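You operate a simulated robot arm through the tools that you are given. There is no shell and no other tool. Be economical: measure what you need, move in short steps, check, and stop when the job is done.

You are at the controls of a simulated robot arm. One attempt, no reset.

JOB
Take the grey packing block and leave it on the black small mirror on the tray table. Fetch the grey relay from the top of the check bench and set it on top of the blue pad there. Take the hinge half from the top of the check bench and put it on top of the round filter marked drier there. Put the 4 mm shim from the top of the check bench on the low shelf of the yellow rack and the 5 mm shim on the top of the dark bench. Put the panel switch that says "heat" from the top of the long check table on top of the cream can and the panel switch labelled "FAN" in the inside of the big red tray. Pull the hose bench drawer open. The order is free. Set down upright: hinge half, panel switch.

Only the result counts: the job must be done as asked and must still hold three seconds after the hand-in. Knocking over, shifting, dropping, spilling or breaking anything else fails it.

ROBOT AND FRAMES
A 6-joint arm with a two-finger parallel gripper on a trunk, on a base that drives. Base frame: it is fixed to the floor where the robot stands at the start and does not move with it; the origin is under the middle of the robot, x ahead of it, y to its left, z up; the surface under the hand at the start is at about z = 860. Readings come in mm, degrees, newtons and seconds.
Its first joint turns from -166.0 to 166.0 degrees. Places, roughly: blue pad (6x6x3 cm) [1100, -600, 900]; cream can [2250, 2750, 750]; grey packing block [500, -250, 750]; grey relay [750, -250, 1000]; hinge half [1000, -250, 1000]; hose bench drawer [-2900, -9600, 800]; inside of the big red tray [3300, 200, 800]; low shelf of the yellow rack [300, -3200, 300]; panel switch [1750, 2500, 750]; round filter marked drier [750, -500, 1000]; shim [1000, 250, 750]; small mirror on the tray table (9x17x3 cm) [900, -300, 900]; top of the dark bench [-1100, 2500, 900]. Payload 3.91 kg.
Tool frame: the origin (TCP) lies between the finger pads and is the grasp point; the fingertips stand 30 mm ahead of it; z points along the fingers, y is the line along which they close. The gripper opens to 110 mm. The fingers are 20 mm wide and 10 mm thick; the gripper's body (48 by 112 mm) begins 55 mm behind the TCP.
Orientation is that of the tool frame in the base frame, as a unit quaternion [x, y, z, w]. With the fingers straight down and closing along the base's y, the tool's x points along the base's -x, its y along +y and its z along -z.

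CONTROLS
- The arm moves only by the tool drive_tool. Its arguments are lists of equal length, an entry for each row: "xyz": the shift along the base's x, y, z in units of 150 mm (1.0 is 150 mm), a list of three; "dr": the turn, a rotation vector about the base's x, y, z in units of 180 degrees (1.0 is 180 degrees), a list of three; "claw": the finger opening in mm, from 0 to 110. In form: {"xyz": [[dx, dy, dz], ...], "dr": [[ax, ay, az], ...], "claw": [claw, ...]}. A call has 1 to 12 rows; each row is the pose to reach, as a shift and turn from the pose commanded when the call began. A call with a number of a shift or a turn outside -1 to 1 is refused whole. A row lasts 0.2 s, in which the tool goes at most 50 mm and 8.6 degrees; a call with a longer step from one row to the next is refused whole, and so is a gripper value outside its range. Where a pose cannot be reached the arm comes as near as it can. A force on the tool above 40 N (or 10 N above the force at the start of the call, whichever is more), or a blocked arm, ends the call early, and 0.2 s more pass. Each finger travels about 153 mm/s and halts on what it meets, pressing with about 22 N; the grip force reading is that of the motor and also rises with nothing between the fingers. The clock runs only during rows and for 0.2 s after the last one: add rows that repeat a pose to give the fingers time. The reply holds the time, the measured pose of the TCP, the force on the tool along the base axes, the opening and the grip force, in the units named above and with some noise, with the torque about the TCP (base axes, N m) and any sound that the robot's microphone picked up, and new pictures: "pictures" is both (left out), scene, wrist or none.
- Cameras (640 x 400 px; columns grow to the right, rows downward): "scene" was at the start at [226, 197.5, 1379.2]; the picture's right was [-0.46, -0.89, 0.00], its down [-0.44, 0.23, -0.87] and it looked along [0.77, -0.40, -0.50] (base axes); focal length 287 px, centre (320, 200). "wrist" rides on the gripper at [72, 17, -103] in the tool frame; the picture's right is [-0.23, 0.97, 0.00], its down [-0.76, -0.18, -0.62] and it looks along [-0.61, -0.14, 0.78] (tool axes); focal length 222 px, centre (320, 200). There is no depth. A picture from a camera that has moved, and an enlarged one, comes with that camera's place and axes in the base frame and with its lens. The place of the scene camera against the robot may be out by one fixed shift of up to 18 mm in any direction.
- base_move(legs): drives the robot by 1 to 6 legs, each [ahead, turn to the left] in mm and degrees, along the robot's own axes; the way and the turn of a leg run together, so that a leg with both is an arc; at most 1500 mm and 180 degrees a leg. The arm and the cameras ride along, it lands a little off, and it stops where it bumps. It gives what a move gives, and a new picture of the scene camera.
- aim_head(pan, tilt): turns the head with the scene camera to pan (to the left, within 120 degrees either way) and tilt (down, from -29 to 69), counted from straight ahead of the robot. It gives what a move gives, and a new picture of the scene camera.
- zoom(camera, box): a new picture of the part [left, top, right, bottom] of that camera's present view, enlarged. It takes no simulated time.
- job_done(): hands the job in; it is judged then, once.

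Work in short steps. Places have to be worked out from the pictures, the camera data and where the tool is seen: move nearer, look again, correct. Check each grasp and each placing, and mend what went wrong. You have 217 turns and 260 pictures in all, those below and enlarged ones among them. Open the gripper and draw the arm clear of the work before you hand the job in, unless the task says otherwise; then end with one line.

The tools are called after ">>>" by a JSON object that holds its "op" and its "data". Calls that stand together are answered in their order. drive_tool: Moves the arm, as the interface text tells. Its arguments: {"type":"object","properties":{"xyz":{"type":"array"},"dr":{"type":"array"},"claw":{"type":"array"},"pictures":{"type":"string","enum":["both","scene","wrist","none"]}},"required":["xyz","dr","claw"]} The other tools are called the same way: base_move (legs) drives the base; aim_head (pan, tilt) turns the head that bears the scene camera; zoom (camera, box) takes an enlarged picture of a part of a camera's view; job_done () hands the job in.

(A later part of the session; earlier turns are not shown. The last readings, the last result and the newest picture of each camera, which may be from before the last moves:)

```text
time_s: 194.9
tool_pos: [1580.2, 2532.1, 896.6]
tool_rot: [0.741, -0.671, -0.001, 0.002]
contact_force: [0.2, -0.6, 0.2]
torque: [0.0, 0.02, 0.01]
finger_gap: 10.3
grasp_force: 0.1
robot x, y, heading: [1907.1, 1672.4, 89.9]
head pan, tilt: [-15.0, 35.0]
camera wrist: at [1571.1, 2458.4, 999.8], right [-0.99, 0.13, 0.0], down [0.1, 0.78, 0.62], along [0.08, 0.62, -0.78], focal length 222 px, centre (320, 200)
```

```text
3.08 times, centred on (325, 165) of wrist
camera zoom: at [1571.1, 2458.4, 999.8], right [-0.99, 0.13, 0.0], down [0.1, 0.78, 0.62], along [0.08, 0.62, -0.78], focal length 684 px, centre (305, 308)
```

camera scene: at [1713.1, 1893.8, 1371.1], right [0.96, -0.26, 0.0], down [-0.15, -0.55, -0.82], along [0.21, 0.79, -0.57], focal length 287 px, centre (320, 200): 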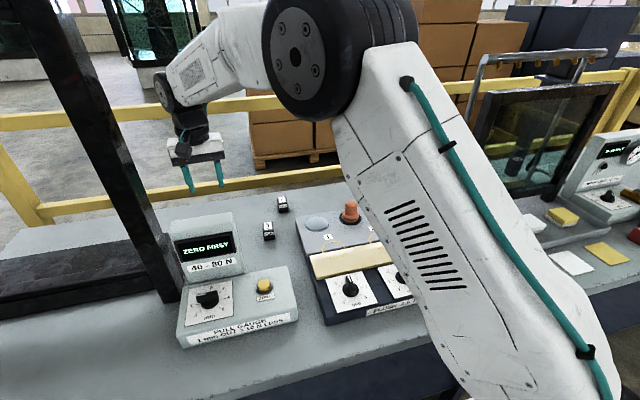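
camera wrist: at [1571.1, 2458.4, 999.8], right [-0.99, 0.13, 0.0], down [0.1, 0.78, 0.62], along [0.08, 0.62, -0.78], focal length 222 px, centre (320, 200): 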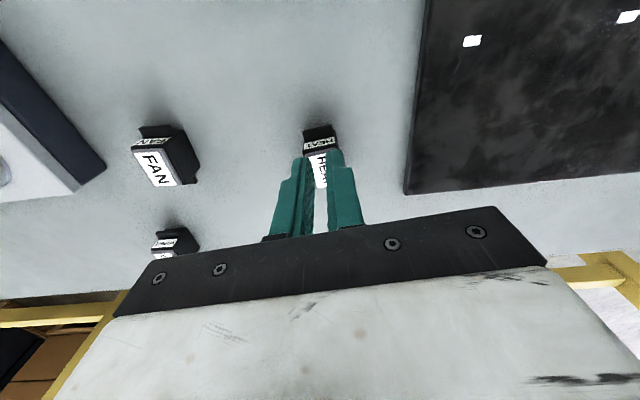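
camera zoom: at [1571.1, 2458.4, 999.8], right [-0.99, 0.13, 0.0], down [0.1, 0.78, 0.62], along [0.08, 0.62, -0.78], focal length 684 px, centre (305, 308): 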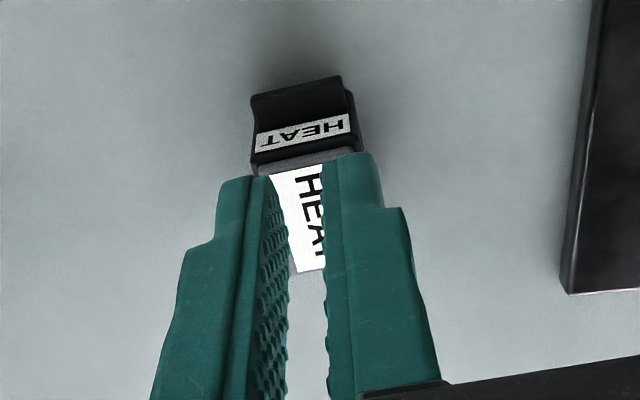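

The fingers closed above the switch, so this table is lower than 860. Triangulation puts the switch top at z≈828, centre (1580,2557). I'll open, shift and lower.

>>> {"op": "drive_tool", "data": {"xyz": [[0, 0, 0.05], [0, 0, 0.1], [0, 0.16, 0.1], [0, 0.165, -0.1], [0, 0.165, -0.22]], "dr": [[0, 0, 0], [0, 0, 0], [0, 0, 0], [0, 0, 0], [0, 0, 0]], "claw": [30, 56, 56, 56, 56], "pictures": "wrist"}}

>>> {"op": "zoom", "data": {"camera": "wrist", "box": [250, 80, 400, 210]}}

```text
time_s: 196.2
tool_pos: [1579.2, 2556.1, 861.9]
tool_rot: [0.741, -0.671, -0.001, 0.002]
contact_force: [0.6, -0.1, 1.4]
torque: [-0.02, -0.03, 0.0]
finger_gap: 55.9
grasp_force: 0.1
robot x, y, heading: [1907.2, 1674.6, 89.8]
head pan, tilt: [-15.0, 35.0]
camera wrist: at [1570.4, 2483.1, 966.7], right [-0.99, 0.13, 0.0], down [0.1, 0.78, 0.62], along [0.08, 0.62, -0.78], focal length 222 px, centre (320, 200)
```

wrist: 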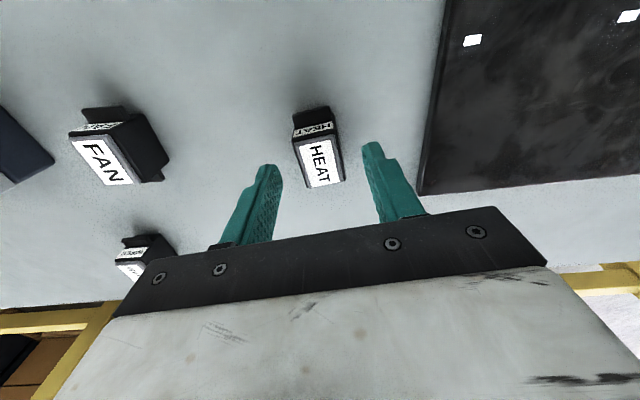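

```text
3.08 times, centred on (325, 145) of wrist
camera zoom: at [1570.4, 2483.1, 966.7], right [-0.99, 0.13, 0.0], down [0.1, 0.78, 0.62], along [0.08, 0.62, -0.78], focal length 684 px, centre (305, 369)
```

zoom: 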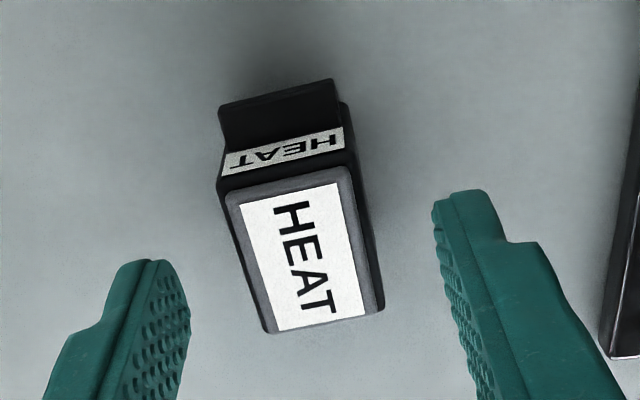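

Well aligned. The table surface is about z≈762. I'll lower to TCP z≈808 and close.

>>> {"op": "drive_tool", "data": {"xyz": [[0, 0.02, -0.2], [0, 0.02, -0.36], [0, 0.02, -0.36], [0, 0.02, -0.36], [0, 0.02, -0.36]], "dr": [[0, 0, 0], [0, 0, 0], [0, 0, 0], [0, 0, 0], [0, 0, 0]], "claw": [56, 56, 10, 10, 10], "pictures": "wrist"}}

```text
time_s: 196.7
tool_pos: [1578.9, 2558.9, 830.9]
tool_rot: [0.741, -0.671, -0.004, 0.0]
contact_force: [6.4, -18.9, 22.2]
torque: [-0.73, -0.96, -0.6]
finger_gap: 58.2
grasp_force: 2.1
robot x, y, heading: [1908.1, 1670.7, 89.6]
head pan, tilt: [-15.0, 35.0]
stopped in row 2: the force on the tool passed its limit at 71 N (the readings are from after the stop); the commanded pose is now the measured one
camera wrist: at [1570.0, 2485.8, 933.1], right [-0.99, 0.13, 0.01], down [0.11, 0.77, 0.63], along [0.08, 0.62, -0.78], focal length 222 px, centre (320, 200)
```

wrist: 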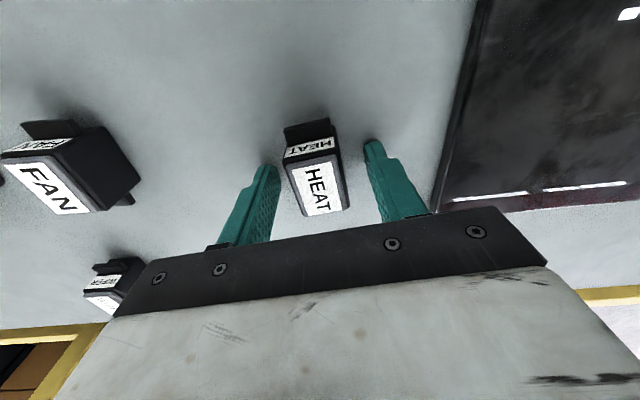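

Fingertips touched the table: its surface is z≈800. I'll rise 6 mm and close.

>>> {"op": "drive_tool", "data": {"xyz": [[0, 0, 0.04], [0, 0, 0.04], [0, 0, 0.04], [0, 0, 0.04], [0, 0, 0.04]], "dr": [[0, 0, 0], [0, 0, 0], [0, 0, 0], [0, 0, 0], [0, 0, 0]], "claw": [56, 56, 10, 10, 10], "pictures": "wrist"}}

>>> {"op": "zoom", "data": {"camera": "scene", "box": [150, 90, 330, 260]}}

```text
time_s: 197.9
tool_pos: [1578.3, 2560.5, 833.1]
tool_rot: [0.741, -0.671, -0.003, 0.001]
contact_force: [-0.3, 0.7, 0.1]
torque: [-0.01, 0.01, 0.01]
finger_gap: 29.3
grasp_force: 22.1
robot x, y, heading: [1912.5, 1673.0, 89.7]
head pan, tilt: [-15.0, 35.0]
camera wrist: at [1569.6, 2487.6, 936.3], right [-0.99, 0.13, 0.01], down [0.11, 0.77, 0.63], along [0.08, 0.62, -0.78], focal length 222 px, centre (320, 200)
```

wrist: 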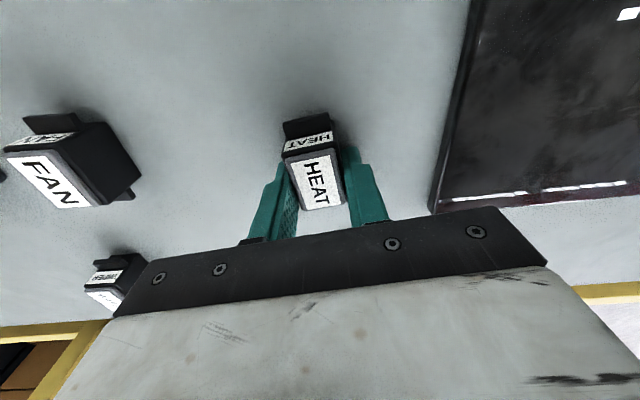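

```text
2.35 times, centred on (240, 175) of scene
camera zoom: at [1713.0, 1894.0, 1371.0], right [0.96, -0.26, 0.0], down [-0.15, -0.55, -0.82], along [0.21, 0.79, -0.57], focal length 676 px, centre (508, 259)
```

zoom: 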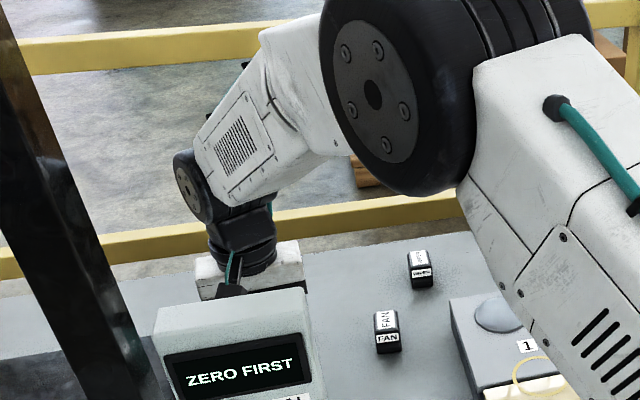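

HEAT is gripped (29 mm). I'll lift it, pull back over open space, then move the base 80 mm closer for the can at about (2222,2640).

>>> {"op": "drive_tool", "data": {"xyz": [[0, 0, 0.3], [0, 0, 0.6], [0, 0, 0.9], [0.1, 0, 1]], "dr": [[0, 0, 0], [0, 0, 0], [0, 0, 0], [0, 0, 0]], "claw": [10, 10, 10, 10], "pictures": "wrist"}}

>>> {"op": "drive_tool", "data": {"xyz": [[0.25, -0.05, 0.2], [0.5, -0.1, 0.4], [0.75, -0.2, 0.6], [1, -0.3, 0.75]], "dr": [[0, 0, 0], [0, 0, 0], [0, 0, 0], [0, 0, 0]], "claw": [10, 10, 10, 10], "pictures": "none"}}

>>> {"op": "drive_tool", "data": {"xyz": [[0.25, -0.15, 0], [0.5, -0.3, 0], [0.75, -0.45, 0], [1, -0.6, 0]], "dr": [[0, 0, 0], [0, 0, 0], [0, 0, 0], [0, 0, 0]], "claw": [10, 10, 10, 10], "pictures": "none"}}

>>> {"op": "base_move", "data": {"legs": [[80, 0]]}}

```text
time_s: 198.9
tool_pos: [1592.9, 2560.7, 982.1]
tool_rot: [0.741, -0.671, -0.004, 0.001]
contact_force: [-0.3, 0.3, -1.8]
torque: [0.01, -0.01, -0.01]
finger_gap: 29.4
grasp_force: 22.5
robot x, y, heading: [1908.0, 1672.8, 89.7]
head pan, tilt: [-15.0, 35.0]
camera wrist: at [1584.8, 2486.3, 1085.8], right [-0.99, 0.13, 0.01], down [0.11, 0.77, 0.63], along [0.08, 0.62, -0.78], focal length 222 px, centre (320, 200)
```

wrist: 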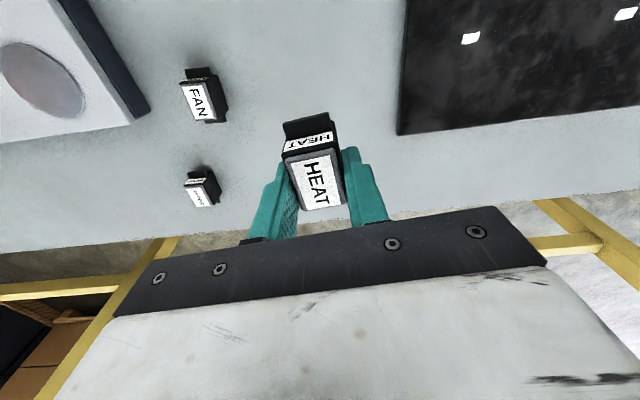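

```text
refused: row 3 steps farther than a row can; nothing moved
```

```text
time_s: 199.9
tool_pos: [1742.8, 2470.6, 984.3]
tool_rot: [0.741, -0.671, -0.004, 0.001]
contact_force: [-1.1, -0.5, -1.1]
torque: [0.01, -0.01, 0.0]
finger_gap: 29.5
grasp_force: 22.1
robot x, y, heading: [1907.9, 1673.4, 89.6]
head pan, tilt: [-15.0, 35.0]
```

```text
time_s: 201.0
tool_pos: [1744.3, 2551.0, 983.9]
tool_rot: [0.741, -0.672, -0.004, 0.001]
contact_force: [-0.6, 0.7, 0.1]
torque: [-0.01, 0.02, -0.02]
finger_gap: 29.3
grasp_force: 21.7
robot x, y, heading: [1911.6, 1754.4, 89.9]
head pan, tilt: [-15.0, 35.0]
camera scene: at [1713.5, 1974.8, 1371.0], right [0.96, -0.26, 0.0], down [-0.15, -0.55, -0.82], along [0.22, 0.79, -0.57], focal length 287 px, centre (320, 200)
```

scene: 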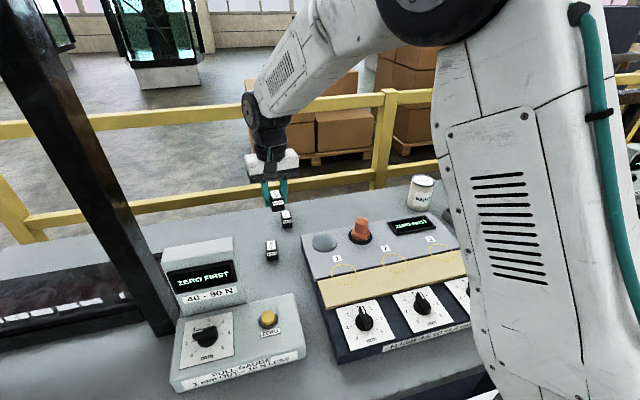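

Raise, then move toward the can.

>>> {"op": "drive_tool", "data": {"xyz": [[0, 0, 0.3], [0.1, 0, 0.6], [0.35, 0, 0.75], [0.65, 0, 0.75], [0.95, 0.05, 0.75]], "dr": [[0, 0, 0], [0, 0, 0], [0, 0, 0], [0, 0, 0], [0, 0, 0]], "claw": [10, 10, 10, 10, 10], "pictures": "none"}}

>>> {"op": "drive_tool", "data": {"xyz": [[0.3, 0, 0], [0.6, 0, 0], [0.9, 0.05, 0]], "dr": [[0, 0, 0], [0, 0, 0], [0, 0, 0]], "claw": [10, 10, 10], "pictures": "both"}}

>>> {"op": "aim_head", "data": {"pan": -5, "tilt": 25}}

```text
time_s: 202.2
tool_pos: [1887.0, 2558.3, 1096.9]
tool_rot: [0.741, -0.672, -0.004, 0.0]
contact_force: [-0.5, 0.5, -0.2]
torque: [0.03, -0.01, -0.02]
finger_gap: 29.3
grasp_force: 21.0
robot x, y, heading: [1907.0, 1757.5, 89.7]
head pan, tilt: [-15.0, 35.0]
```

```text
time_s: 203.0
tool_pos: [2021.1, 2566.1, 1097.7]
tool_rot: [0.741, -0.672, -0.004, 0.0]
contact_force: [-0.8, -0.3, -1.3]
torque: [0.04, 0.0, -0.05]
finger_gap: 29.3
grasp_force: 21.7
robot x, y, heading: [1909.7, 1751.6, 89.9]
head pan, tilt: [-15.0, 35.0]
camera scene: at [1713.2, 1974.5, 1371.0], right [0.96, -0.26, 0.0], down [-0.15, -0.55, -0.82], along [0.22, 0.79, -0.57], focal length 287 px, centre (320, 200)
camera wrist: at [2013.1, 2491.2, 1200.9], right [-0.99, 0.13, 0.01], down [0.11, 0.77, 0.63], along [0.08, 0.62, -0.78], focal length 222 px, centre (320, 200)
```

scene: 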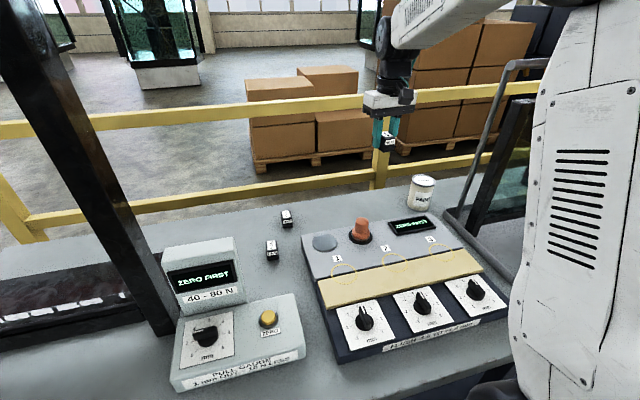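
wrist: 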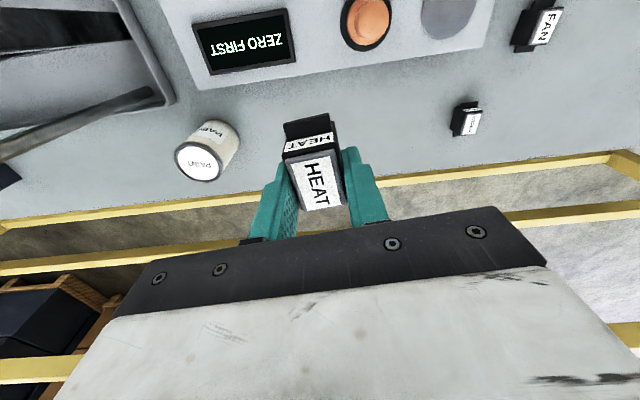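

```text
time_s: 203.7
tool_pos: [2022.6, 2565.9, 1098.5]
tool_rot: [0.74, -0.672, -0.003, 0.0]
contact_force: [-0.1, 0.6, -0.6]
torque: [-0.04, 0.01, -0.01]
finger_gap: 29.4
grasp_force: 22.1
robot x, y, heading: [1911.2, 1749.5, 89.7]
head pan, tilt: [-5.0, 25.0]
camera scene: at [1698.9, 1981.5, 1386.8], right [1.0, -0.09, 0.0], down [-0.04, -0.42, -0.91], along [0.08, 0.9, -0.42], focal length 287 px, centre (320, 200)
```

scene: 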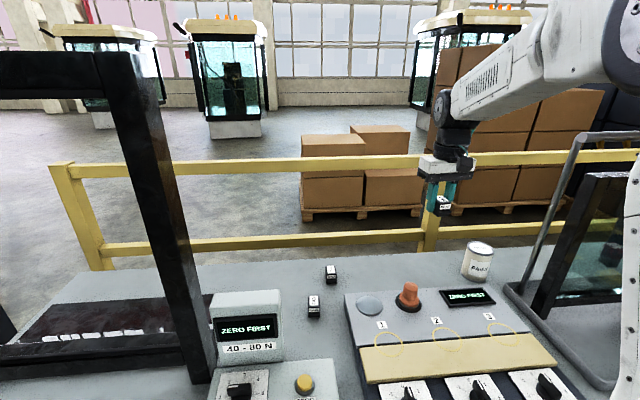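

Can centre is about (2230,2642), top z≈880–900. I'll move nearer and look again.

>>> {"op": "drive_tool", "data": {"xyz": [[0.3, 0.1, 0], [0.6, 0.2, 0], [0.9, 0.35, 0], [1, 0.42, -0.2]], "dr": [[0, 0, 0], [0, 0, 0], [0, 0, 0], [0, 0, 0]], "claw": [10, 10, 10, 10], "pictures": "both"}}

>>> {"op": "zoom", "data": {"camera": "wrist", "box": [180, 60, 360, 220]}}

>>> {"op": "zoom", "data": {"camera": "scene", "box": [420, 120, 600, 320]}}

```text
refused: row 3 steps farther than a row can; nothing moved
```

```text
2.50 times, centred on (270, 140) of wrist
camera zoom: at [2013.2, 2491.2, 1200.6], right [-0.99, 0.13, 0.01], down [0.11, 0.77, 0.63], along [0.08, 0.62, -0.78], focal length 555 px, centre (445, 350)
```

zoom: 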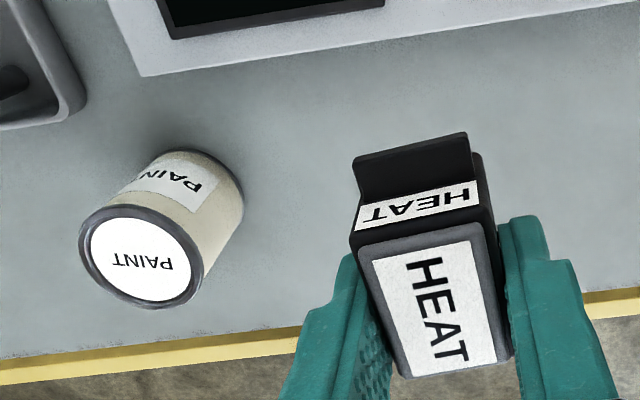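

```text
2.00 times, centred on (510, 220) of scene
camera zoom: at [1698.9, 1981.5, 1386.8], right [1.0, -0.09, 0.0], down [-0.04, -0.42, -0.91], along [0.08, 0.9, -0.42], focal length 575 px, centre (-60, 160)
```

zoom: 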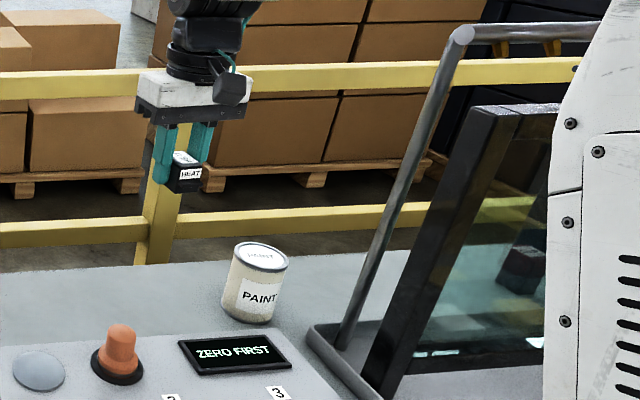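

>>> {"op": "drive_tool", "data": {"xyz": [[0.3, 0.1, 0], [0.6, 0.2, 0], [0.85, 0.3, 0], [1, 0.4, -0.2]], "dr": [[0, 0, 0], [0, 0, 0], [0, 0, 0], [0, 0, 0]], "claw": [10, 10, 10, 10], "pictures": "both"}}

>>> {"op": "zoom", "data": {"camera": "wrist", "box": [200, 60, 380, 220]}}

>>> {"op": "zoom", "data": {"camera": "scene", "box": [420, 120, 600, 320]}}

```text
time_s: 204.7
tool_pos: [2173.3, 2626.4, 1067.1]
tool_rot: [0.74, -0.672, -0.004, 0.0]
contact_force: [0.4, 0.3, 0.3]
torque: [0.01, -0.02, 0.03]
finger_gap: 29.2
grasp_force: 21.9
robot x, y, heading: [1907.1, 1756.3, 89.6]
head pan, tilt: [-5.0, 25.0]
camera scene: at [1698.6, 1981.0, 1386.9], right [1.0, -0.09, 0.0], down [-0.04, -0.42, -0.91], along [0.08, 0.9, -0.42], focal length 287 px, centre (320, 200)
camera wrist: at [2163.8, 2552.1, 1170.4], right [-0.99, 0.13, 0.01], down [0.11, 0.77, 0.63], along [0.08, 0.62, -0.78], focal length 222 px, centre (320, 200)
```

scene: 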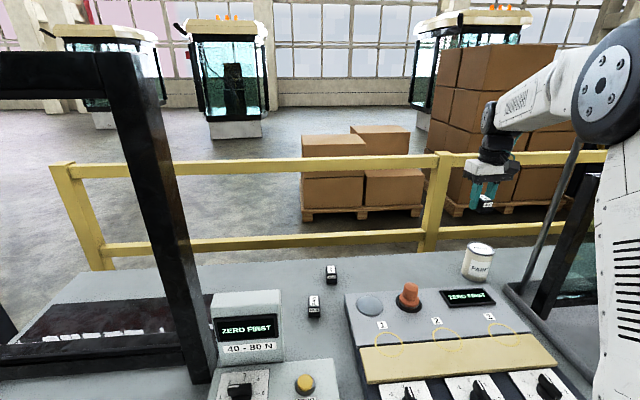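
wrist: 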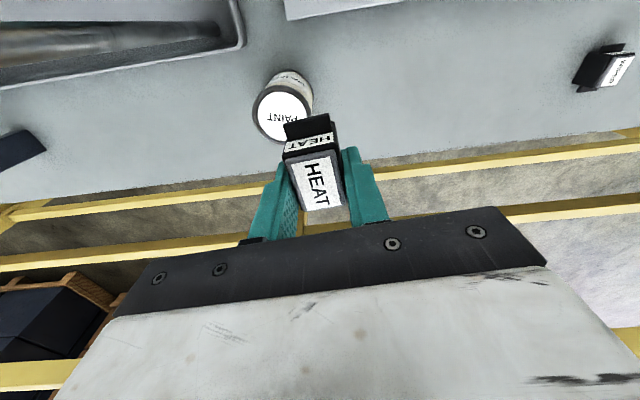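

```text
2.50 times, centred on (290, 140) of wrist
camera zoom: at [2163.8, 2552.1, 1170.4], right [-0.99, 0.13, 0.01], down [0.11, 0.77, 0.63], along [0.08, 0.62, -0.78], focal length 555 px, centre (395, 350)
```

zoom: 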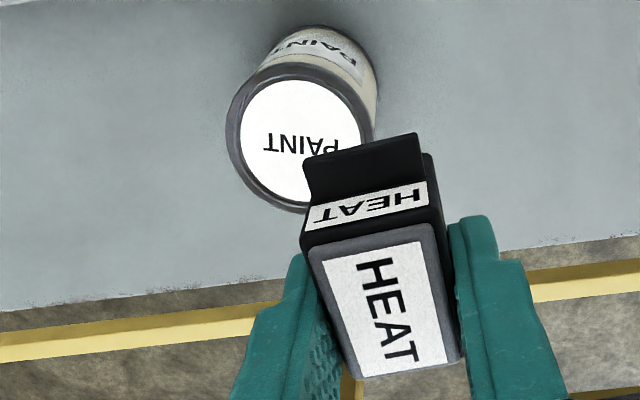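

```text
2.00 times, centred on (510, 220) of scene
camera zoom: at [1698.6, 1981.0, 1386.9], right [1.0, -0.09, 0.0], down [-0.04, -0.42, -0.91], along [0.08, 0.9, -0.42], focal length 575 px, centre (-60, 160)
```

zoom: 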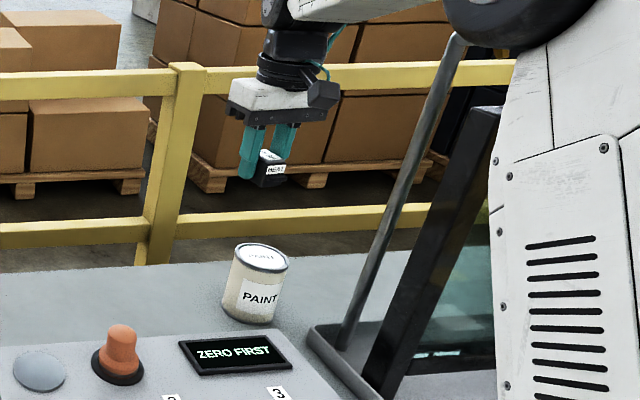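

Triangulated can top: (2219,2633,897). I'll move above it and lower to about 20 mm clear.

>>> {"op": "drive_tool", "data": {"xyz": [[0.2, 0.03, 0], [0.31, 0.057, -0.15], [0.31, 0.057, -0.45], [0.31, 0.057, -0.75]], "dr": [[0, 0, 0], [0, 0, 0], [0, 0, 0], [0, 0, 0]], "claw": [10, 10, 10, 10], "pictures": "wrist"}}

>>> {"op": "zoom", "data": {"camera": "wrist", "box": [220, 60, 400, 220]}}

>>> {"op": "zoom", "data": {"camera": "scene", "box": [430, 180, 530, 290]}}

```text
time_s: 205.7
tool_pos: [2219.6, 2635.6, 953.6]
tool_rot: [0.741, -0.672, -0.004, 0.001]
contact_force: [-0.9, 1.4, -0.6]
torque: [0.03, 0.01, 0.0]
finger_gap: 29.5
grasp_force: 22.2
robot x, y, heading: [1910.5, 1754.2, 89.9]
head pan, tilt: [-5.0, 25.0]
camera wrist: at [2210.8, 2561.4, 1057.2], right [-0.99, 0.13, 0.01], down [0.11, 0.77, 0.63], along [0.08, 0.62, -0.78], focal length 222 px, centre (320, 200)
```

wrist: 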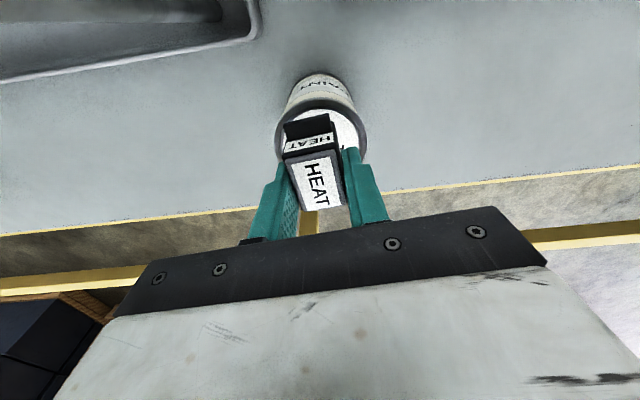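

```text
2.50 times, centred on (310, 140) of wrist
camera zoom: at [2210.8, 2561.4, 1057.2], right [-0.99, 0.13, 0.01], down [0.11, 0.77, 0.63], along [0.08, 0.62, -0.78], focal length 555 px, centre (345, 350)
```

zoom: 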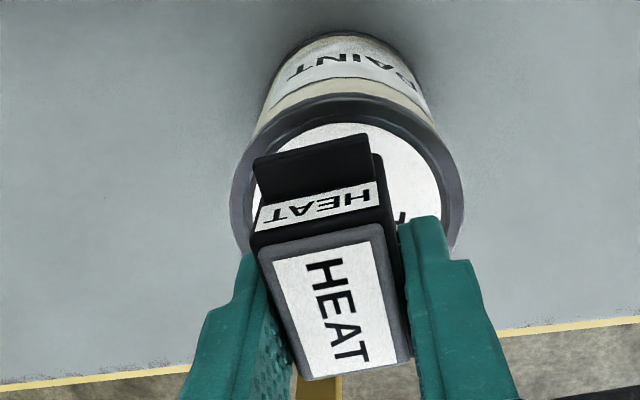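

```text
3.64 times, centred on (480, 235) of scene
camera zoom: at [1698.8, 1981.2, 1386.9], right [1.0, -0.09, 0.0], down [-0.04, -0.42, -0.91], along [0.08, 0.9, -0.42], focal length 1045 px, centre (-262, 73)
```

zoom: 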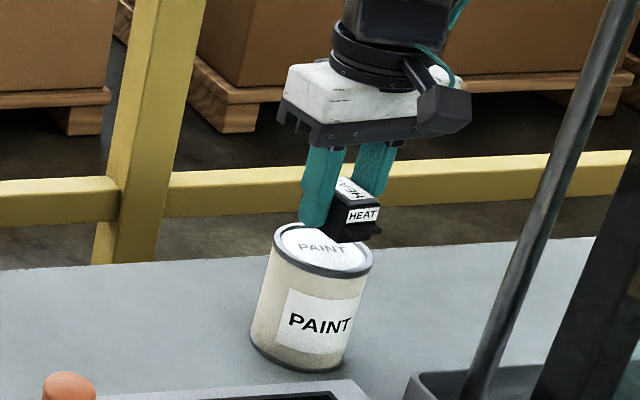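

I'll shift slightly (-3,-2 mm) and lower in 2 mm steps until contact.

>>> {"op": "drive_tool", "data": {"xyz": [[-0.02, -0.013, -0.012], [-0.02, -0.013, -0.025], [-0.02, -0.013, -0.038], [-0.02, -0.013, -0.05], [-0.02, -0.013, -0.063], [-0.02, -0.013, -0.075]], "dr": [[0, 0, 0], [0, 0, 0], [0, 0, 0], [0, 0, 0], [0, 0, 0], [0, 0, 0]], "claw": [10, 10, 10, 10, 10, 10], "pictures": "wrist"}}

>>> {"op": "zoom", "data": {"camera": "scene", "box": [450, 190, 510, 260]}}

```text
time_s: 207.1
tool_pos: [2215.5, 2633.6, 942.9]
tool_rot: [0.741, -0.672, -0.003, 0.0]
contact_force: [0.1, 0.0, -0.4]
torque: [0.0, -0.01, 0.01]
finger_gap: 29.4
grasp_force: 22.4
robot x, y, heading: [1911.2, 1754.6, 89.8]
head pan, tilt: [-5.0, 25.0]
camera wrist: at [2206.9, 2558.9, 1045.8], right [-0.99, 0.13, 0.01], down [0.11, 0.77, 0.63], along [0.08, 0.62, -0.78], focal length 222 px, centre (320, 200)
```

wrist: 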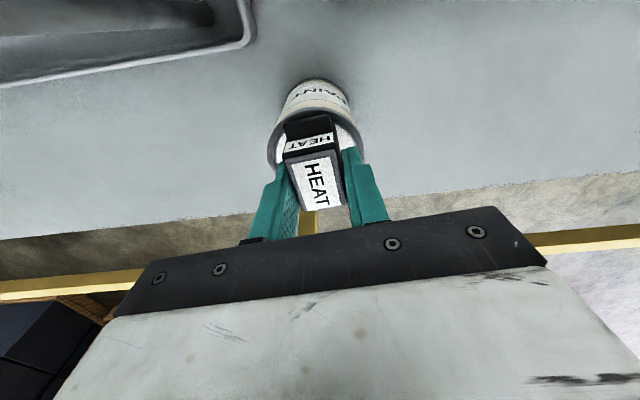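

```text
5.71 times, centred on (480, 225) of scene
camera zoom: at [1698.9, 1981.5, 1386.8], right [1.0, -0.09, 0.0], down [-0.04, -0.42, -0.91], along [0.08, 0.9, -0.42], focal length 1642 px, centre (-594, 57)
```

zoom: 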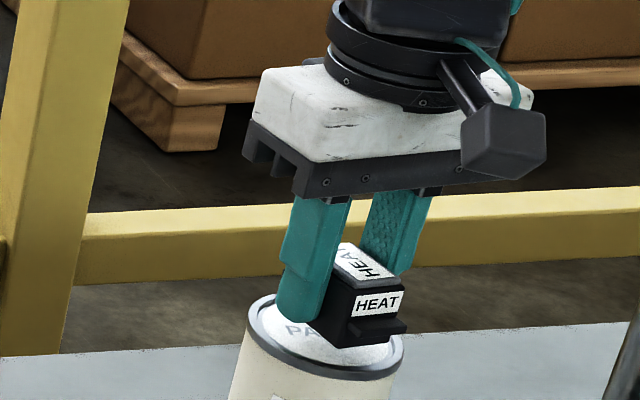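

Still above the can; alignment is acceptable. I'll continue lowering in 2 mm steps.

>>> {"op": "drive_tool", "data": {"xyz": [[0.015, 0, -0.013], [0.015, 0, -0.027], [0.015, 0, -0.04], [0.015, 0, -0.053], [0.015, 0, -0.067], [0.015, 0, -0.08], [0.015, 0, -0.093], [0.015, 0, -0.107]], "dr": [[0, 0, 0], [0, 0, 0], [0, 0, 0], [0, 0, 0], [0, 0, 0], [0, 0, 0], [0, 0, 0], [0, 0, 0]], "claw": [10, 10, 10, 10, 10, 10, 10, 10], "pictures": "none"}}

>>> {"op": "zoom", "data": {"camera": "scene", "box": [450, 190, 510, 260]}}

>>> {"op": "zoom", "data": {"camera": "wrist", "box": [220, 60, 400, 220]}}

```text
time_s: 208.9
tool_pos: [2217.4, 2633.5, 930.0]
tool_rot: [0.74, -0.672, -0.006, -0.002]
contact_force: [-0.9, -0.2, 32.0]
torque: [-0.17, -0.27, -0.03]
finger_gap: 29.4
grasp_force: 22.3
robot x, y, heading: [1908.0, 1758.2, 89.3]
head pan, tilt: [-5.0, 25.0]
```

```text
5.71 times, centred on (480, 225) of scene
camera zoom: at [1698.4, 1980.2, 1387.0], right [1.0, -0.09, 0.0], down [-0.04, -0.42, -0.91], along [0.08, 0.9, -0.42], focal length 1642 px, centre (-594, 57)
```

zoom: 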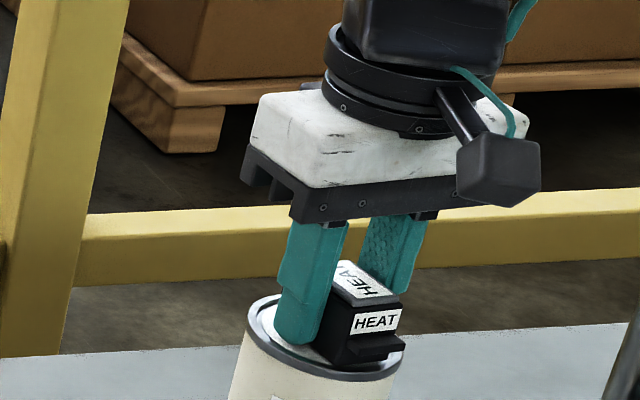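

```text
2.50 times, centred on (310, 140) of wrist
camera zoom: at [2208.7, 2558.4, 1032.5], right [-0.99, 0.13, 0.01], down [0.11, 0.77, 0.63], along [0.08, 0.63, -0.78], focal length 555 px, centre (345, 350)
```

zoom: 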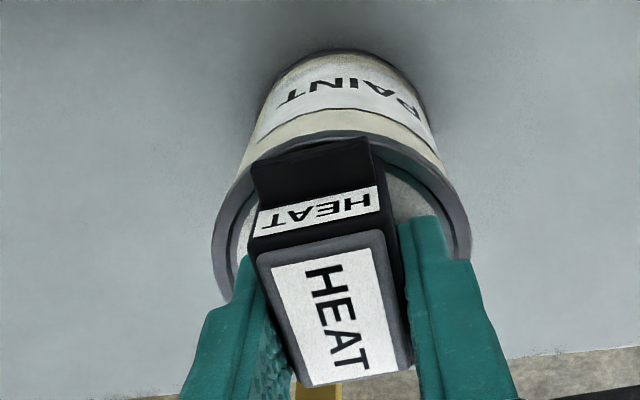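

Contact, but the switch's front flange sits near the can's front rim. I'll raise 5 mm, shift +6 mm in y and lower again.

>>> {"op": "drive_tool", "data": {"xyz": [[0, 0, 0.035], [0, 0.043, 0.035], [0, 0.043, 0.02], [0, 0.043, 0.005], [0, 0.043, -0.005]], "dr": [[0, 0, 0], [0, 0, 0], [0, 0, 0], [0, 0, 0], [0, 0, 0]], "claw": [10, 10, 10, 10, 10], "pictures": "none"}}

>>> {"op": "zoom", "data": {"camera": "scene", "box": [450, 190, 510, 260]}}

>>> {"op": "zoom", "data": {"camera": "wrist", "box": [220, 60, 400, 220]}}

```text
time_s: 210.2
tool_pos: [2219.9, 2638.8, 929.9]
tool_rot: [0.74, -0.672, -0.004, -0.003]
contact_force: [0.7, -0.7, 11.7]
torque: [-0.12, -0.17, 0.01]
finger_gap: 29.5
grasp_force: 21.4
robot x, y, heading: [1911.7, 1751.7, 89.8]
head pan, tilt: [-5.0, 25.0]
stopped in row 5: the force on the tool passed its limit at 43 N (the readings are from after the stop); the commanded pose is now the measured one
```

```text
5.71 times, centred on (480, 225) of scene
camera zoom: at [1698.8, 1981.0, 1386.9], right [1.0, -0.09, 0.0], down [-0.04, -0.42, -0.91], along [0.08, 0.9, -0.42], focal length 1642 px, centre (-594, 57)
```

zoom: 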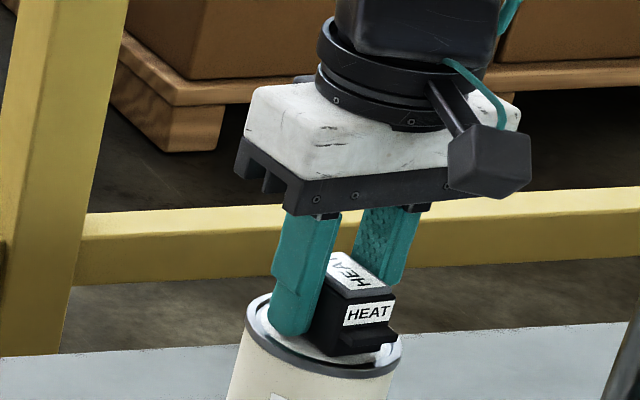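

```text
2.50 times, centred on (310, 140) of wrist
camera zoom: at [2209.6, 2565.1, 1032.5], right [-0.99, 0.13, 0.0], down [0.11, 0.77, 0.63], along [0.08, 0.63, -0.78], focal length 555 px, centre (345, 350)
```

zoom: 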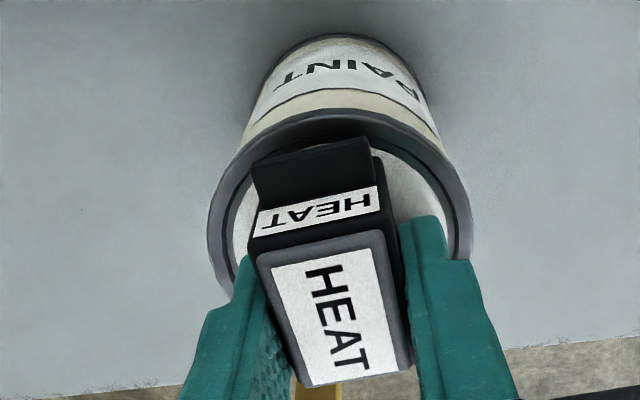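

Height shows it's resting on the can. I'll raise 3 mm, shift -4 mm in x, lower to near-contact, then open gently.

>>> {"op": "drive_tool", "data": {"xyz": [[0, 0, 0.02], [-0.027, 0, 0.02], [-0.027, 0, 0.008], [-0.027, 0, 0.006], [-0.027, 0, 0.006], [-0.027, 0, 0.006], [-0.027, 0, 0.006]], "dr": [[0, 0, 0], [0, 0, 0], [0, 0, 0], [0, 0, 0], [0, 0, 0], [0, 0, 0], [0, 0, 0]], "claw": [10, 10, 10, 10, 31, 36, 46], "pictures": "none"}}

>>> {"op": "zoom", "data": {"camera": "scene", "box": [450, 190, 510, 260]}}

>>> {"op": "zoom", "data": {"camera": "wrist", "box": [220, 60, 400, 220]}}

```text
time_s: 211.8
tool_pos: [2213.9, 2640.3, 930.3]
tool_rot: [0.741, -0.671, -0.003, -0.003]
contact_force: [-2.2, 0.3, 11.5]
torque: [-0.07, -0.18, 0.0]
finger_gap: 45.1
grasp_force: 0.0
robot x, y, heading: [1914.2, 1755.5, 89.7]
head pan, tilt: [-5.0, 25.0]
```

```text
5.71 times, centred on (480, 225) of scene
camera zoom: at [1698.7, 1981.0, 1386.9], right [1.0, -0.09, 0.0], down [-0.04, -0.42, -0.91], along [0.08, 0.9, -0.42], focal length 1642 px, centre (-594, 57)
```

zoom: 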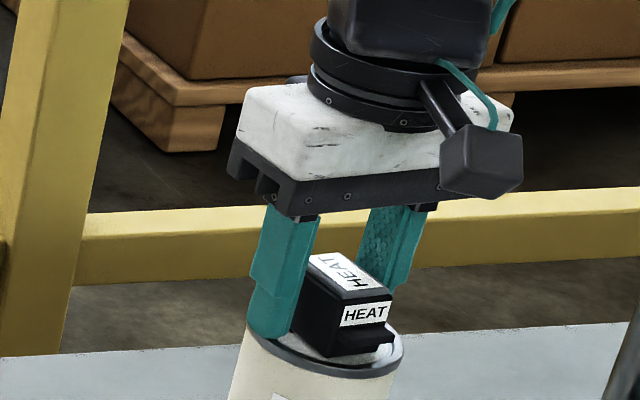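

```text
2.50 times, centred on (310, 140) of wrist
camera zoom: at [2205.3, 2564.8, 1032.6], right [-0.99, 0.13, 0.01], down [0.11, 0.77, 0.63], along [0.08, 0.62, -0.78], focal length 555 px, centre (345, 350)
```

zoom: 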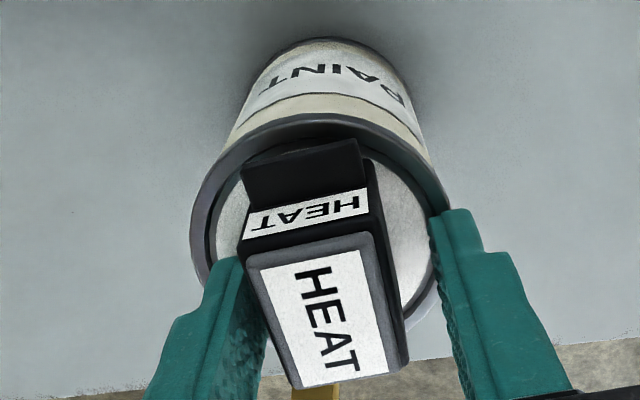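

Released. The fingertips graze the rim, so I'll rise straight up.

>>> {"op": "drive_tool", "data": {"xyz": [[0, 0, 0.03], [0, 0, 0.12], [0, 0, 0.4], [0, 0, 0.7], [0, 0, 1]], "dr": [[0, 0, 0], [0, 0, 0], [0, 0, 0], [0, 0, 0], [0, 0, 0]], "claw": [46, 46, 46, 46, 46], "pictures": "wrist"}}

>>> {"op": "zoom", "data": {"camera": "scene", "box": [440, 190, 520, 290]}}

>>> {"op": "zoom", "data": {"camera": "wrist", "box": [250, 40, 400, 180]}}

```text
time_s: 213.0
tool_pos: [2213.6, 2639.5, 1078.5]
tool_rot: [0.74, -0.673, -0.005, -0.001]
contact_force: [-0.3, 0.8, 0.2]
torque: [-0.02, 0.05, 0.01]
finger_gap: 45.9
grasp_force: 0.0
robot x, y, heading: [1909.2, 1754.6, 89.5]
head pan, tilt: [-5.0, 25.0]
camera wrist: at [2204.8, 2564.8, 1181.5], right [-0.99, 0.13, 0.01], down [0.11, 0.77, 0.63], along [0.08, 0.62, -0.78], focal length 222 px, centre (320, 200)
```

wrist: 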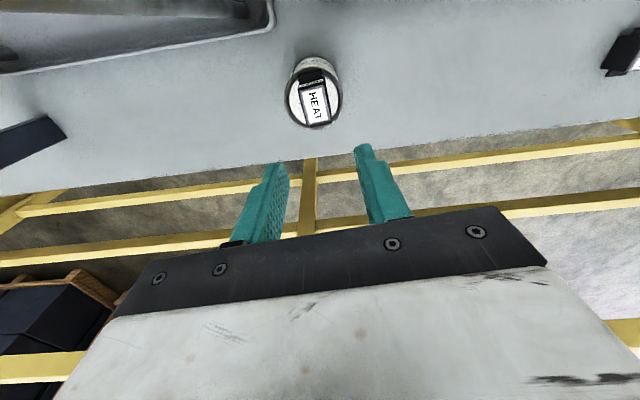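

```text
4.00 times, centred on (480, 240) of scene
camera zoom: at [1699.1, 1981.7, 1386.8], right [1.0, -0.09, 0.0], down [-0.04, -0.42, -0.91], along [0.08, 0.9, -0.42], focal length 1149 px, centre (-320, 40)
```

zoom: 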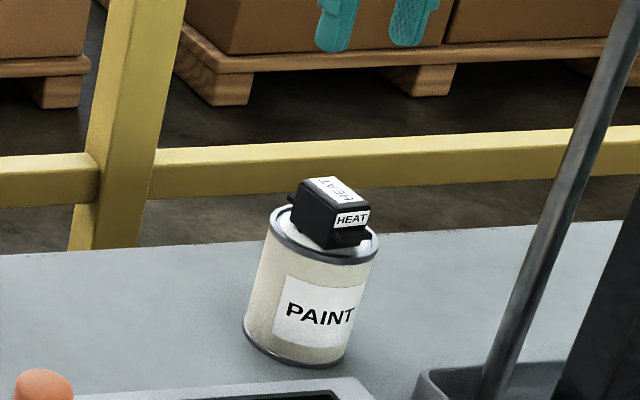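

```text
2.86 times, centred on (325, 110) of wrist
camera zoom: at [2204.8, 2564.8, 1181.5], right [-0.99, 0.13, 0.01], down [0.11, 0.77, 0.63], along [0.08, 0.62, -0.78], focal length 635 px, centre (306, 457)
```

zoom: 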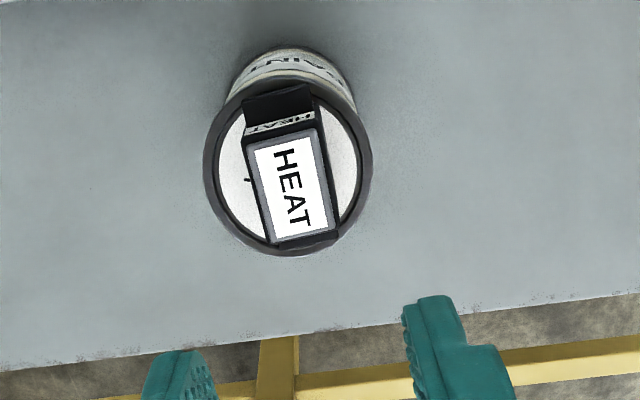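

HEAT is upright on the can. Next I'll go to FAN at about (1718,2533).

>>> {"op": "drive_tool", "data": {"xyz": [[-0.3, -0.05, 0], [-0.6, -0.1, 0], [-0.9, -0.15, 0]], "dr": [[0, 0, 0], [0, 0, 0], [0, 0, 0]], "claw": [56, 56, 56], "pictures": "none"}}

>>> {"op": "drive_tool", "data": {"xyz": [[-0.32, -0.05, 0], [-0.64, -0.1, 0], [-0.96, -0.15, 0]], "dr": [[0, 0, 0], [0, 0, 0], [0, 0, 0]], "claw": [56, 56, 56], "pictures": "none"}}

>>> {"op": "drive_tool", "data": {"xyz": [[-0.32, -0.07, 0], [-0.64, -0.14, 0], [-0.96, -0.22, 0]], "dr": [[0, 0, 0], [0, 0, 0], [0, 0, 0]], "claw": [56, 56, 56], "pictures": "none"}}

>>> {"op": "drive_tool", "data": {"xyz": [[-0.3, -0.07, 0], [-0.48, -0.19, -0.2], [-0.48, -0.19, -0.5], [-0.48, -0.19, -0.8]], "dr": [[0, 0, 0], [0, 0, 0], [0, 0, 0], [0, 0, 0]], "claw": [56, 56, 56, 56], "pictures": "wrist"}}

>>> {"op": "zoom", "data": {"camera": "wrist", "box": [240, 60, 400, 210]}}

```text
time_s: 213.8
tool_pos: [2078.7, 2617.4, 1079.5]
tool_rot: [0.741, -0.672, -0.004, -0.001]
contact_force: [1.4, 0.2, -0.6]
torque: [-0.01, 0.03, 0.0]
finger_gap: 56.0
grasp_force: 0.0
robot x, y, heading: [1909.7, 1757.3, 89.9]
head pan, tilt: [-5.0, 25.0]
```

```text
time_s: 214.6
tool_pos: [1936.8, 2595.1, 1079.9]
tool_rot: [0.74, -0.672, -0.005, -0.002]
contact_force: [0.4, 0.4, 0.0]
torque: [-0.01, 0.01, -0.02]
finger_gap: 56.1
grasp_force: 0.0
robot x, y, heading: [1906.9, 1755.0, 89.5]
head pan, tilt: [-5.0, 25.0]
```

```text
time_s: 215.4
tool_pos: [1791.7, 2561.1, 1079.7]
tool_rot: [0.74, -0.672, -0.004, -0.001]
contact_force: [0.8, -0.7, -0.2]
torque: [-0.01, -0.01, -0.03]
finger_gap: 56.0
grasp_force: 0.1
robot x, y, heading: [1910.3, 1750.3, 89.7]
head pan, tilt: [-5.0, 25.0]
```

```text
time_s: 216.4
tool_pos: [1720.4, 2533.1, 961.0]
tool_rot: [0.74, -0.672, -0.004, -0.001]
contact_force: [-0.2, -0.7, 0.2]
torque: [0.04, 0.03, -0.03]
finger_gap: 55.9
grasp_force: 0.0
robot x, y, heading: [1907.9, 1755.5, 89.8]
head pan, tilt: [-5.0, 25.0]
camera wrist: at [1711.0, 2457.8, 1062.6], right [-0.99, 0.13, 0.01], down [0.11, 0.77, 0.63], along [0.08, 0.62, -0.78], focal length 222 px, centre (320, 200)
```

wrist: 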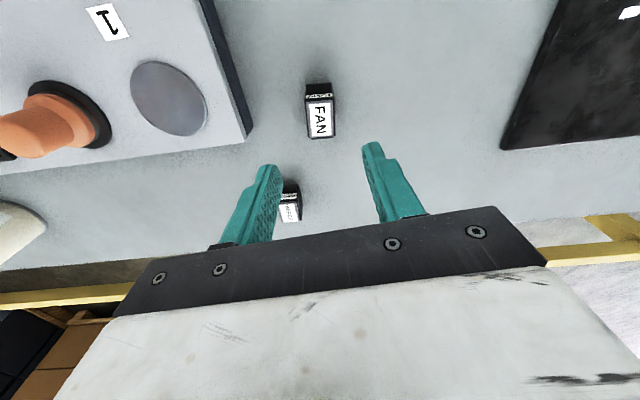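

```text
2.67 times, centred on (320, 135) of wrist
camera zoom: at [1711.0, 2457.8, 1062.6], right [-0.99, 0.13, 0.01], down [0.11, 0.77, 0.63], along [0.08, 0.62, -0.78], focal length 592 px, centre (320, 373)
```

zoom: 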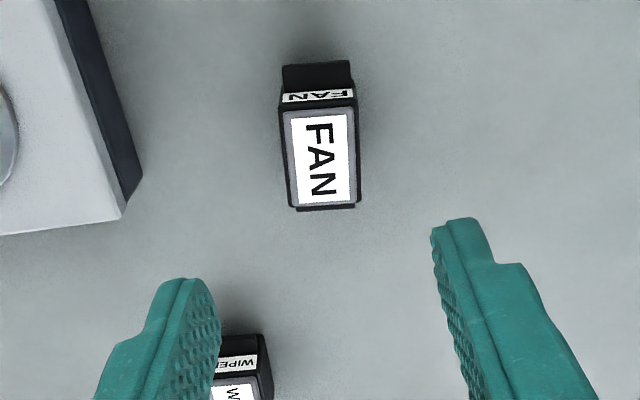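

FAN centre is (1719,2534). I'll yaw -7° to align, descend to TCP z≈835 and close.

>>> {"op": "drive_tool", "data": {"xyz": [[-0.007, 0.006, -0.25], [-0.007, 0.006, -0.5], [-0.007, 0.006, -0.7], [-0.007, 0.006, -0.8], [-0.007, 0.006, -0.838]], "dr": [[0, 0, -0.02], [0, 0, -0.037], [0, 0, -0.037], [0, 0, -0.037], [0, 0, -0.037]], "claw": [56, 56, 56, 56, 56], "pictures": "wrist"}}

```text
time_s: 217.6
tool_pos: [1719.2, 2533.1, 834.3]
tool_rot: [-0.7, 0.714, 0.003, 0.002]
contact_force: [0.2, 0.1, -0.2]
torque: [-0.02, -0.02, -0.01]
finger_gap: 55.9
grasp_force: 0.0
robot x, y, heading: [1908.7, 1757.9, 89.8]
head pan, tilt: [-5.0, 25.0]
camera wrist: at [1701.2, 2460.6, 936.5], right [-0.97, 0.25, 0.01], down [0.19, 0.75, 0.63], along [0.15, 0.61, -0.78], focal length 222 px, centre (320, 200)
```

wrist: 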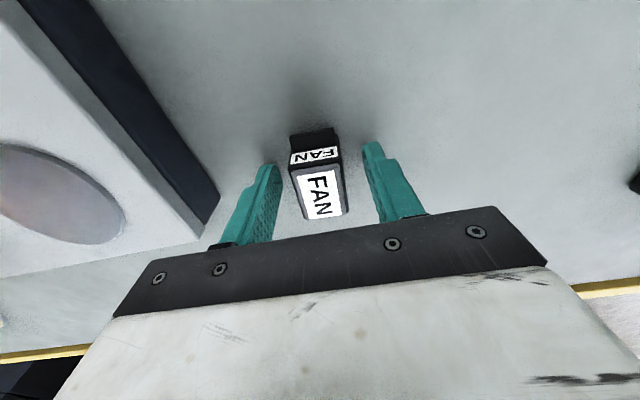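

Between the fingers. Now I'll close.

>>> {"op": "drive_tool", "data": {"xyz": [[0, 0, 0], [0, 0, 0], [0, 0, 0]], "dr": [[0, 0, 0], [0, 0, 0], [0, 0, 0]], "claw": [10, 10, 10], "pictures": "none"}}

>>> {"op": "drive_tool", "data": {"xyz": [[0, 0, 0.3], [0, 0, 0.6], [0, 0, 0.9]], "dr": [[0, 0, 0], [0, 0, 0], [0, 0, 0]], "claw": [10, 10, 10], "pictures": "wrist"}}

```text
time_s: 218.4
tool_pos: [1718.9, 2534.5, 834.7]
tool_rot: [-0.7, 0.714, 0.004, 0.002]
contact_force: [0.4, 0.3, -0.7]
torque: [-0.01, -0.01, 0.0]
finger_gap: 29.6
grasp_force: 21.8
robot x, y, heading: [1910.6, 1752.8, 89.6]
head pan, tilt: [-5.0, 25.0]
```

```text
time_s: 219.2
tool_pos: [1719.1, 2534.3, 970.0]
tool_rot: [-0.7, 0.714, 0.004, 0.001]
contact_force: [-0.2, -1.2, -1.3]
torque: [-0.01, 0.0, 0.0]
finger_gap: 29.2
grasp_force: 21.0
robot x, y, heading: [1908.1, 1756.0, 89.8]
head pan, tilt: [-5.0, 25.0]
camera wrist: at [1700.7, 2461.4, 1072.2], right [-0.97, 0.25, 0.01], down [0.19, 0.75, 0.63], along [0.15, 0.61, -0.78], focal length 222 px, centre (320, 200)
```

wrist: 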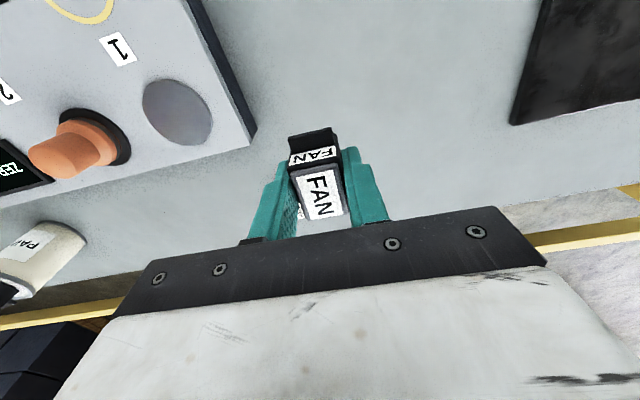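

FAN is held. I'll retract high, then drive to the table with the big red tray near (3400,150).

>>> {"op": "drive_tool", "data": {"xyz": [[0, 0, 0.3], [0, -0.1, 0.6], [0.1, -0.35, 0.7], [0.2, -0.6, 0.8], [0.4, -0.8, 0.9], [0.6, -1, 1]], "dr": [[0, 0, 0], [0, 0, 0], [0, 0, 0], [0, 0, 0], [0, 0, 0], [0, 0, 0]], "claw": [10, 10, 10, 10, 10, 10], "pictures": "none"}}

>>> {"op": "base_move", "data": {"legs": [[-500, 0], [0, -89.7], [600, 0], [0, -90], [1100, 0], [0, 90]]}}

>>> {"op": "aim_head", "data": {"pan": 0, "tilt": 25}}

```text
time_s: 220.6
tool_pos: [1808.5, 2385.2, 1119.3]
tool_rot: [-0.7, 0.714, 0.003, 0.002]
contact_force: [0.1, 0.7, -1.1]
torque: [-0.05, 0.0, -0.05]
finger_gap: 29.3
grasp_force: 22.5
robot x, y, heading: [1910.6, 1757.0, 89.6]
head pan, tilt: [-5.0, 25.0]
```

```text
time_s: 243.3
tool_pos: [3141.0, 266.2, 1119.9]
tool_rot: [0.001, 1.0, 0.002, 0.004]
contact_force: [-0.7, -0.7, -0.6]
torque: [0.04, 0.02, 0.03]
finger_gap: 29.6
grasp_force: 21.9
robot x, y, heading: [2512.4, 156.8, 0.5]
head pan, tilt: [-5.0, 25.0]
camera scene: at [2747.1, 389.3, 1386.8], right [-0.08, -1.0, 0.0], down [-0.42, 0.03, -0.91], along [0.9, -0.07, -0.42], focal length 287 px, centre (320, 200)
```

scene: 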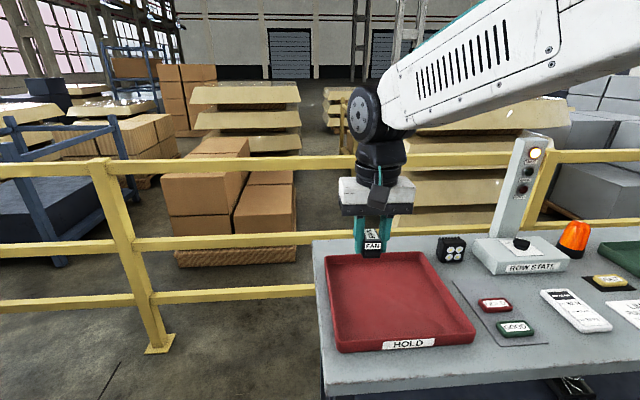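

```text
time_s: 243.9
tool_pos: [3141.6, 265.3, 1119.5]
tool_rot: [0.002, 1.0, 0.001, 0.005]
contact_force: [-0.1, -0.5, -0.3]
torque: [0.01, -0.03, 0.02]
finger_gap: 29.6
grasp_force: 22.3
robot x, y, heading: [2512.0, 155.8, 0.6]
head pan, tilt: [0.0, 25.0]
camera scene: at [2747.4, 397.4, 1386.8], right [0.01, -1.0, 0.0], down [-0.42, 0.0, -0.91], along [0.91, 0.01, -0.42], focal length 287 px, centre (320, 200)
```

scene: 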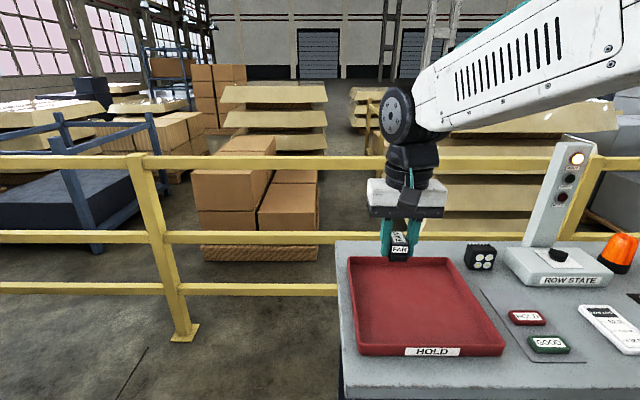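

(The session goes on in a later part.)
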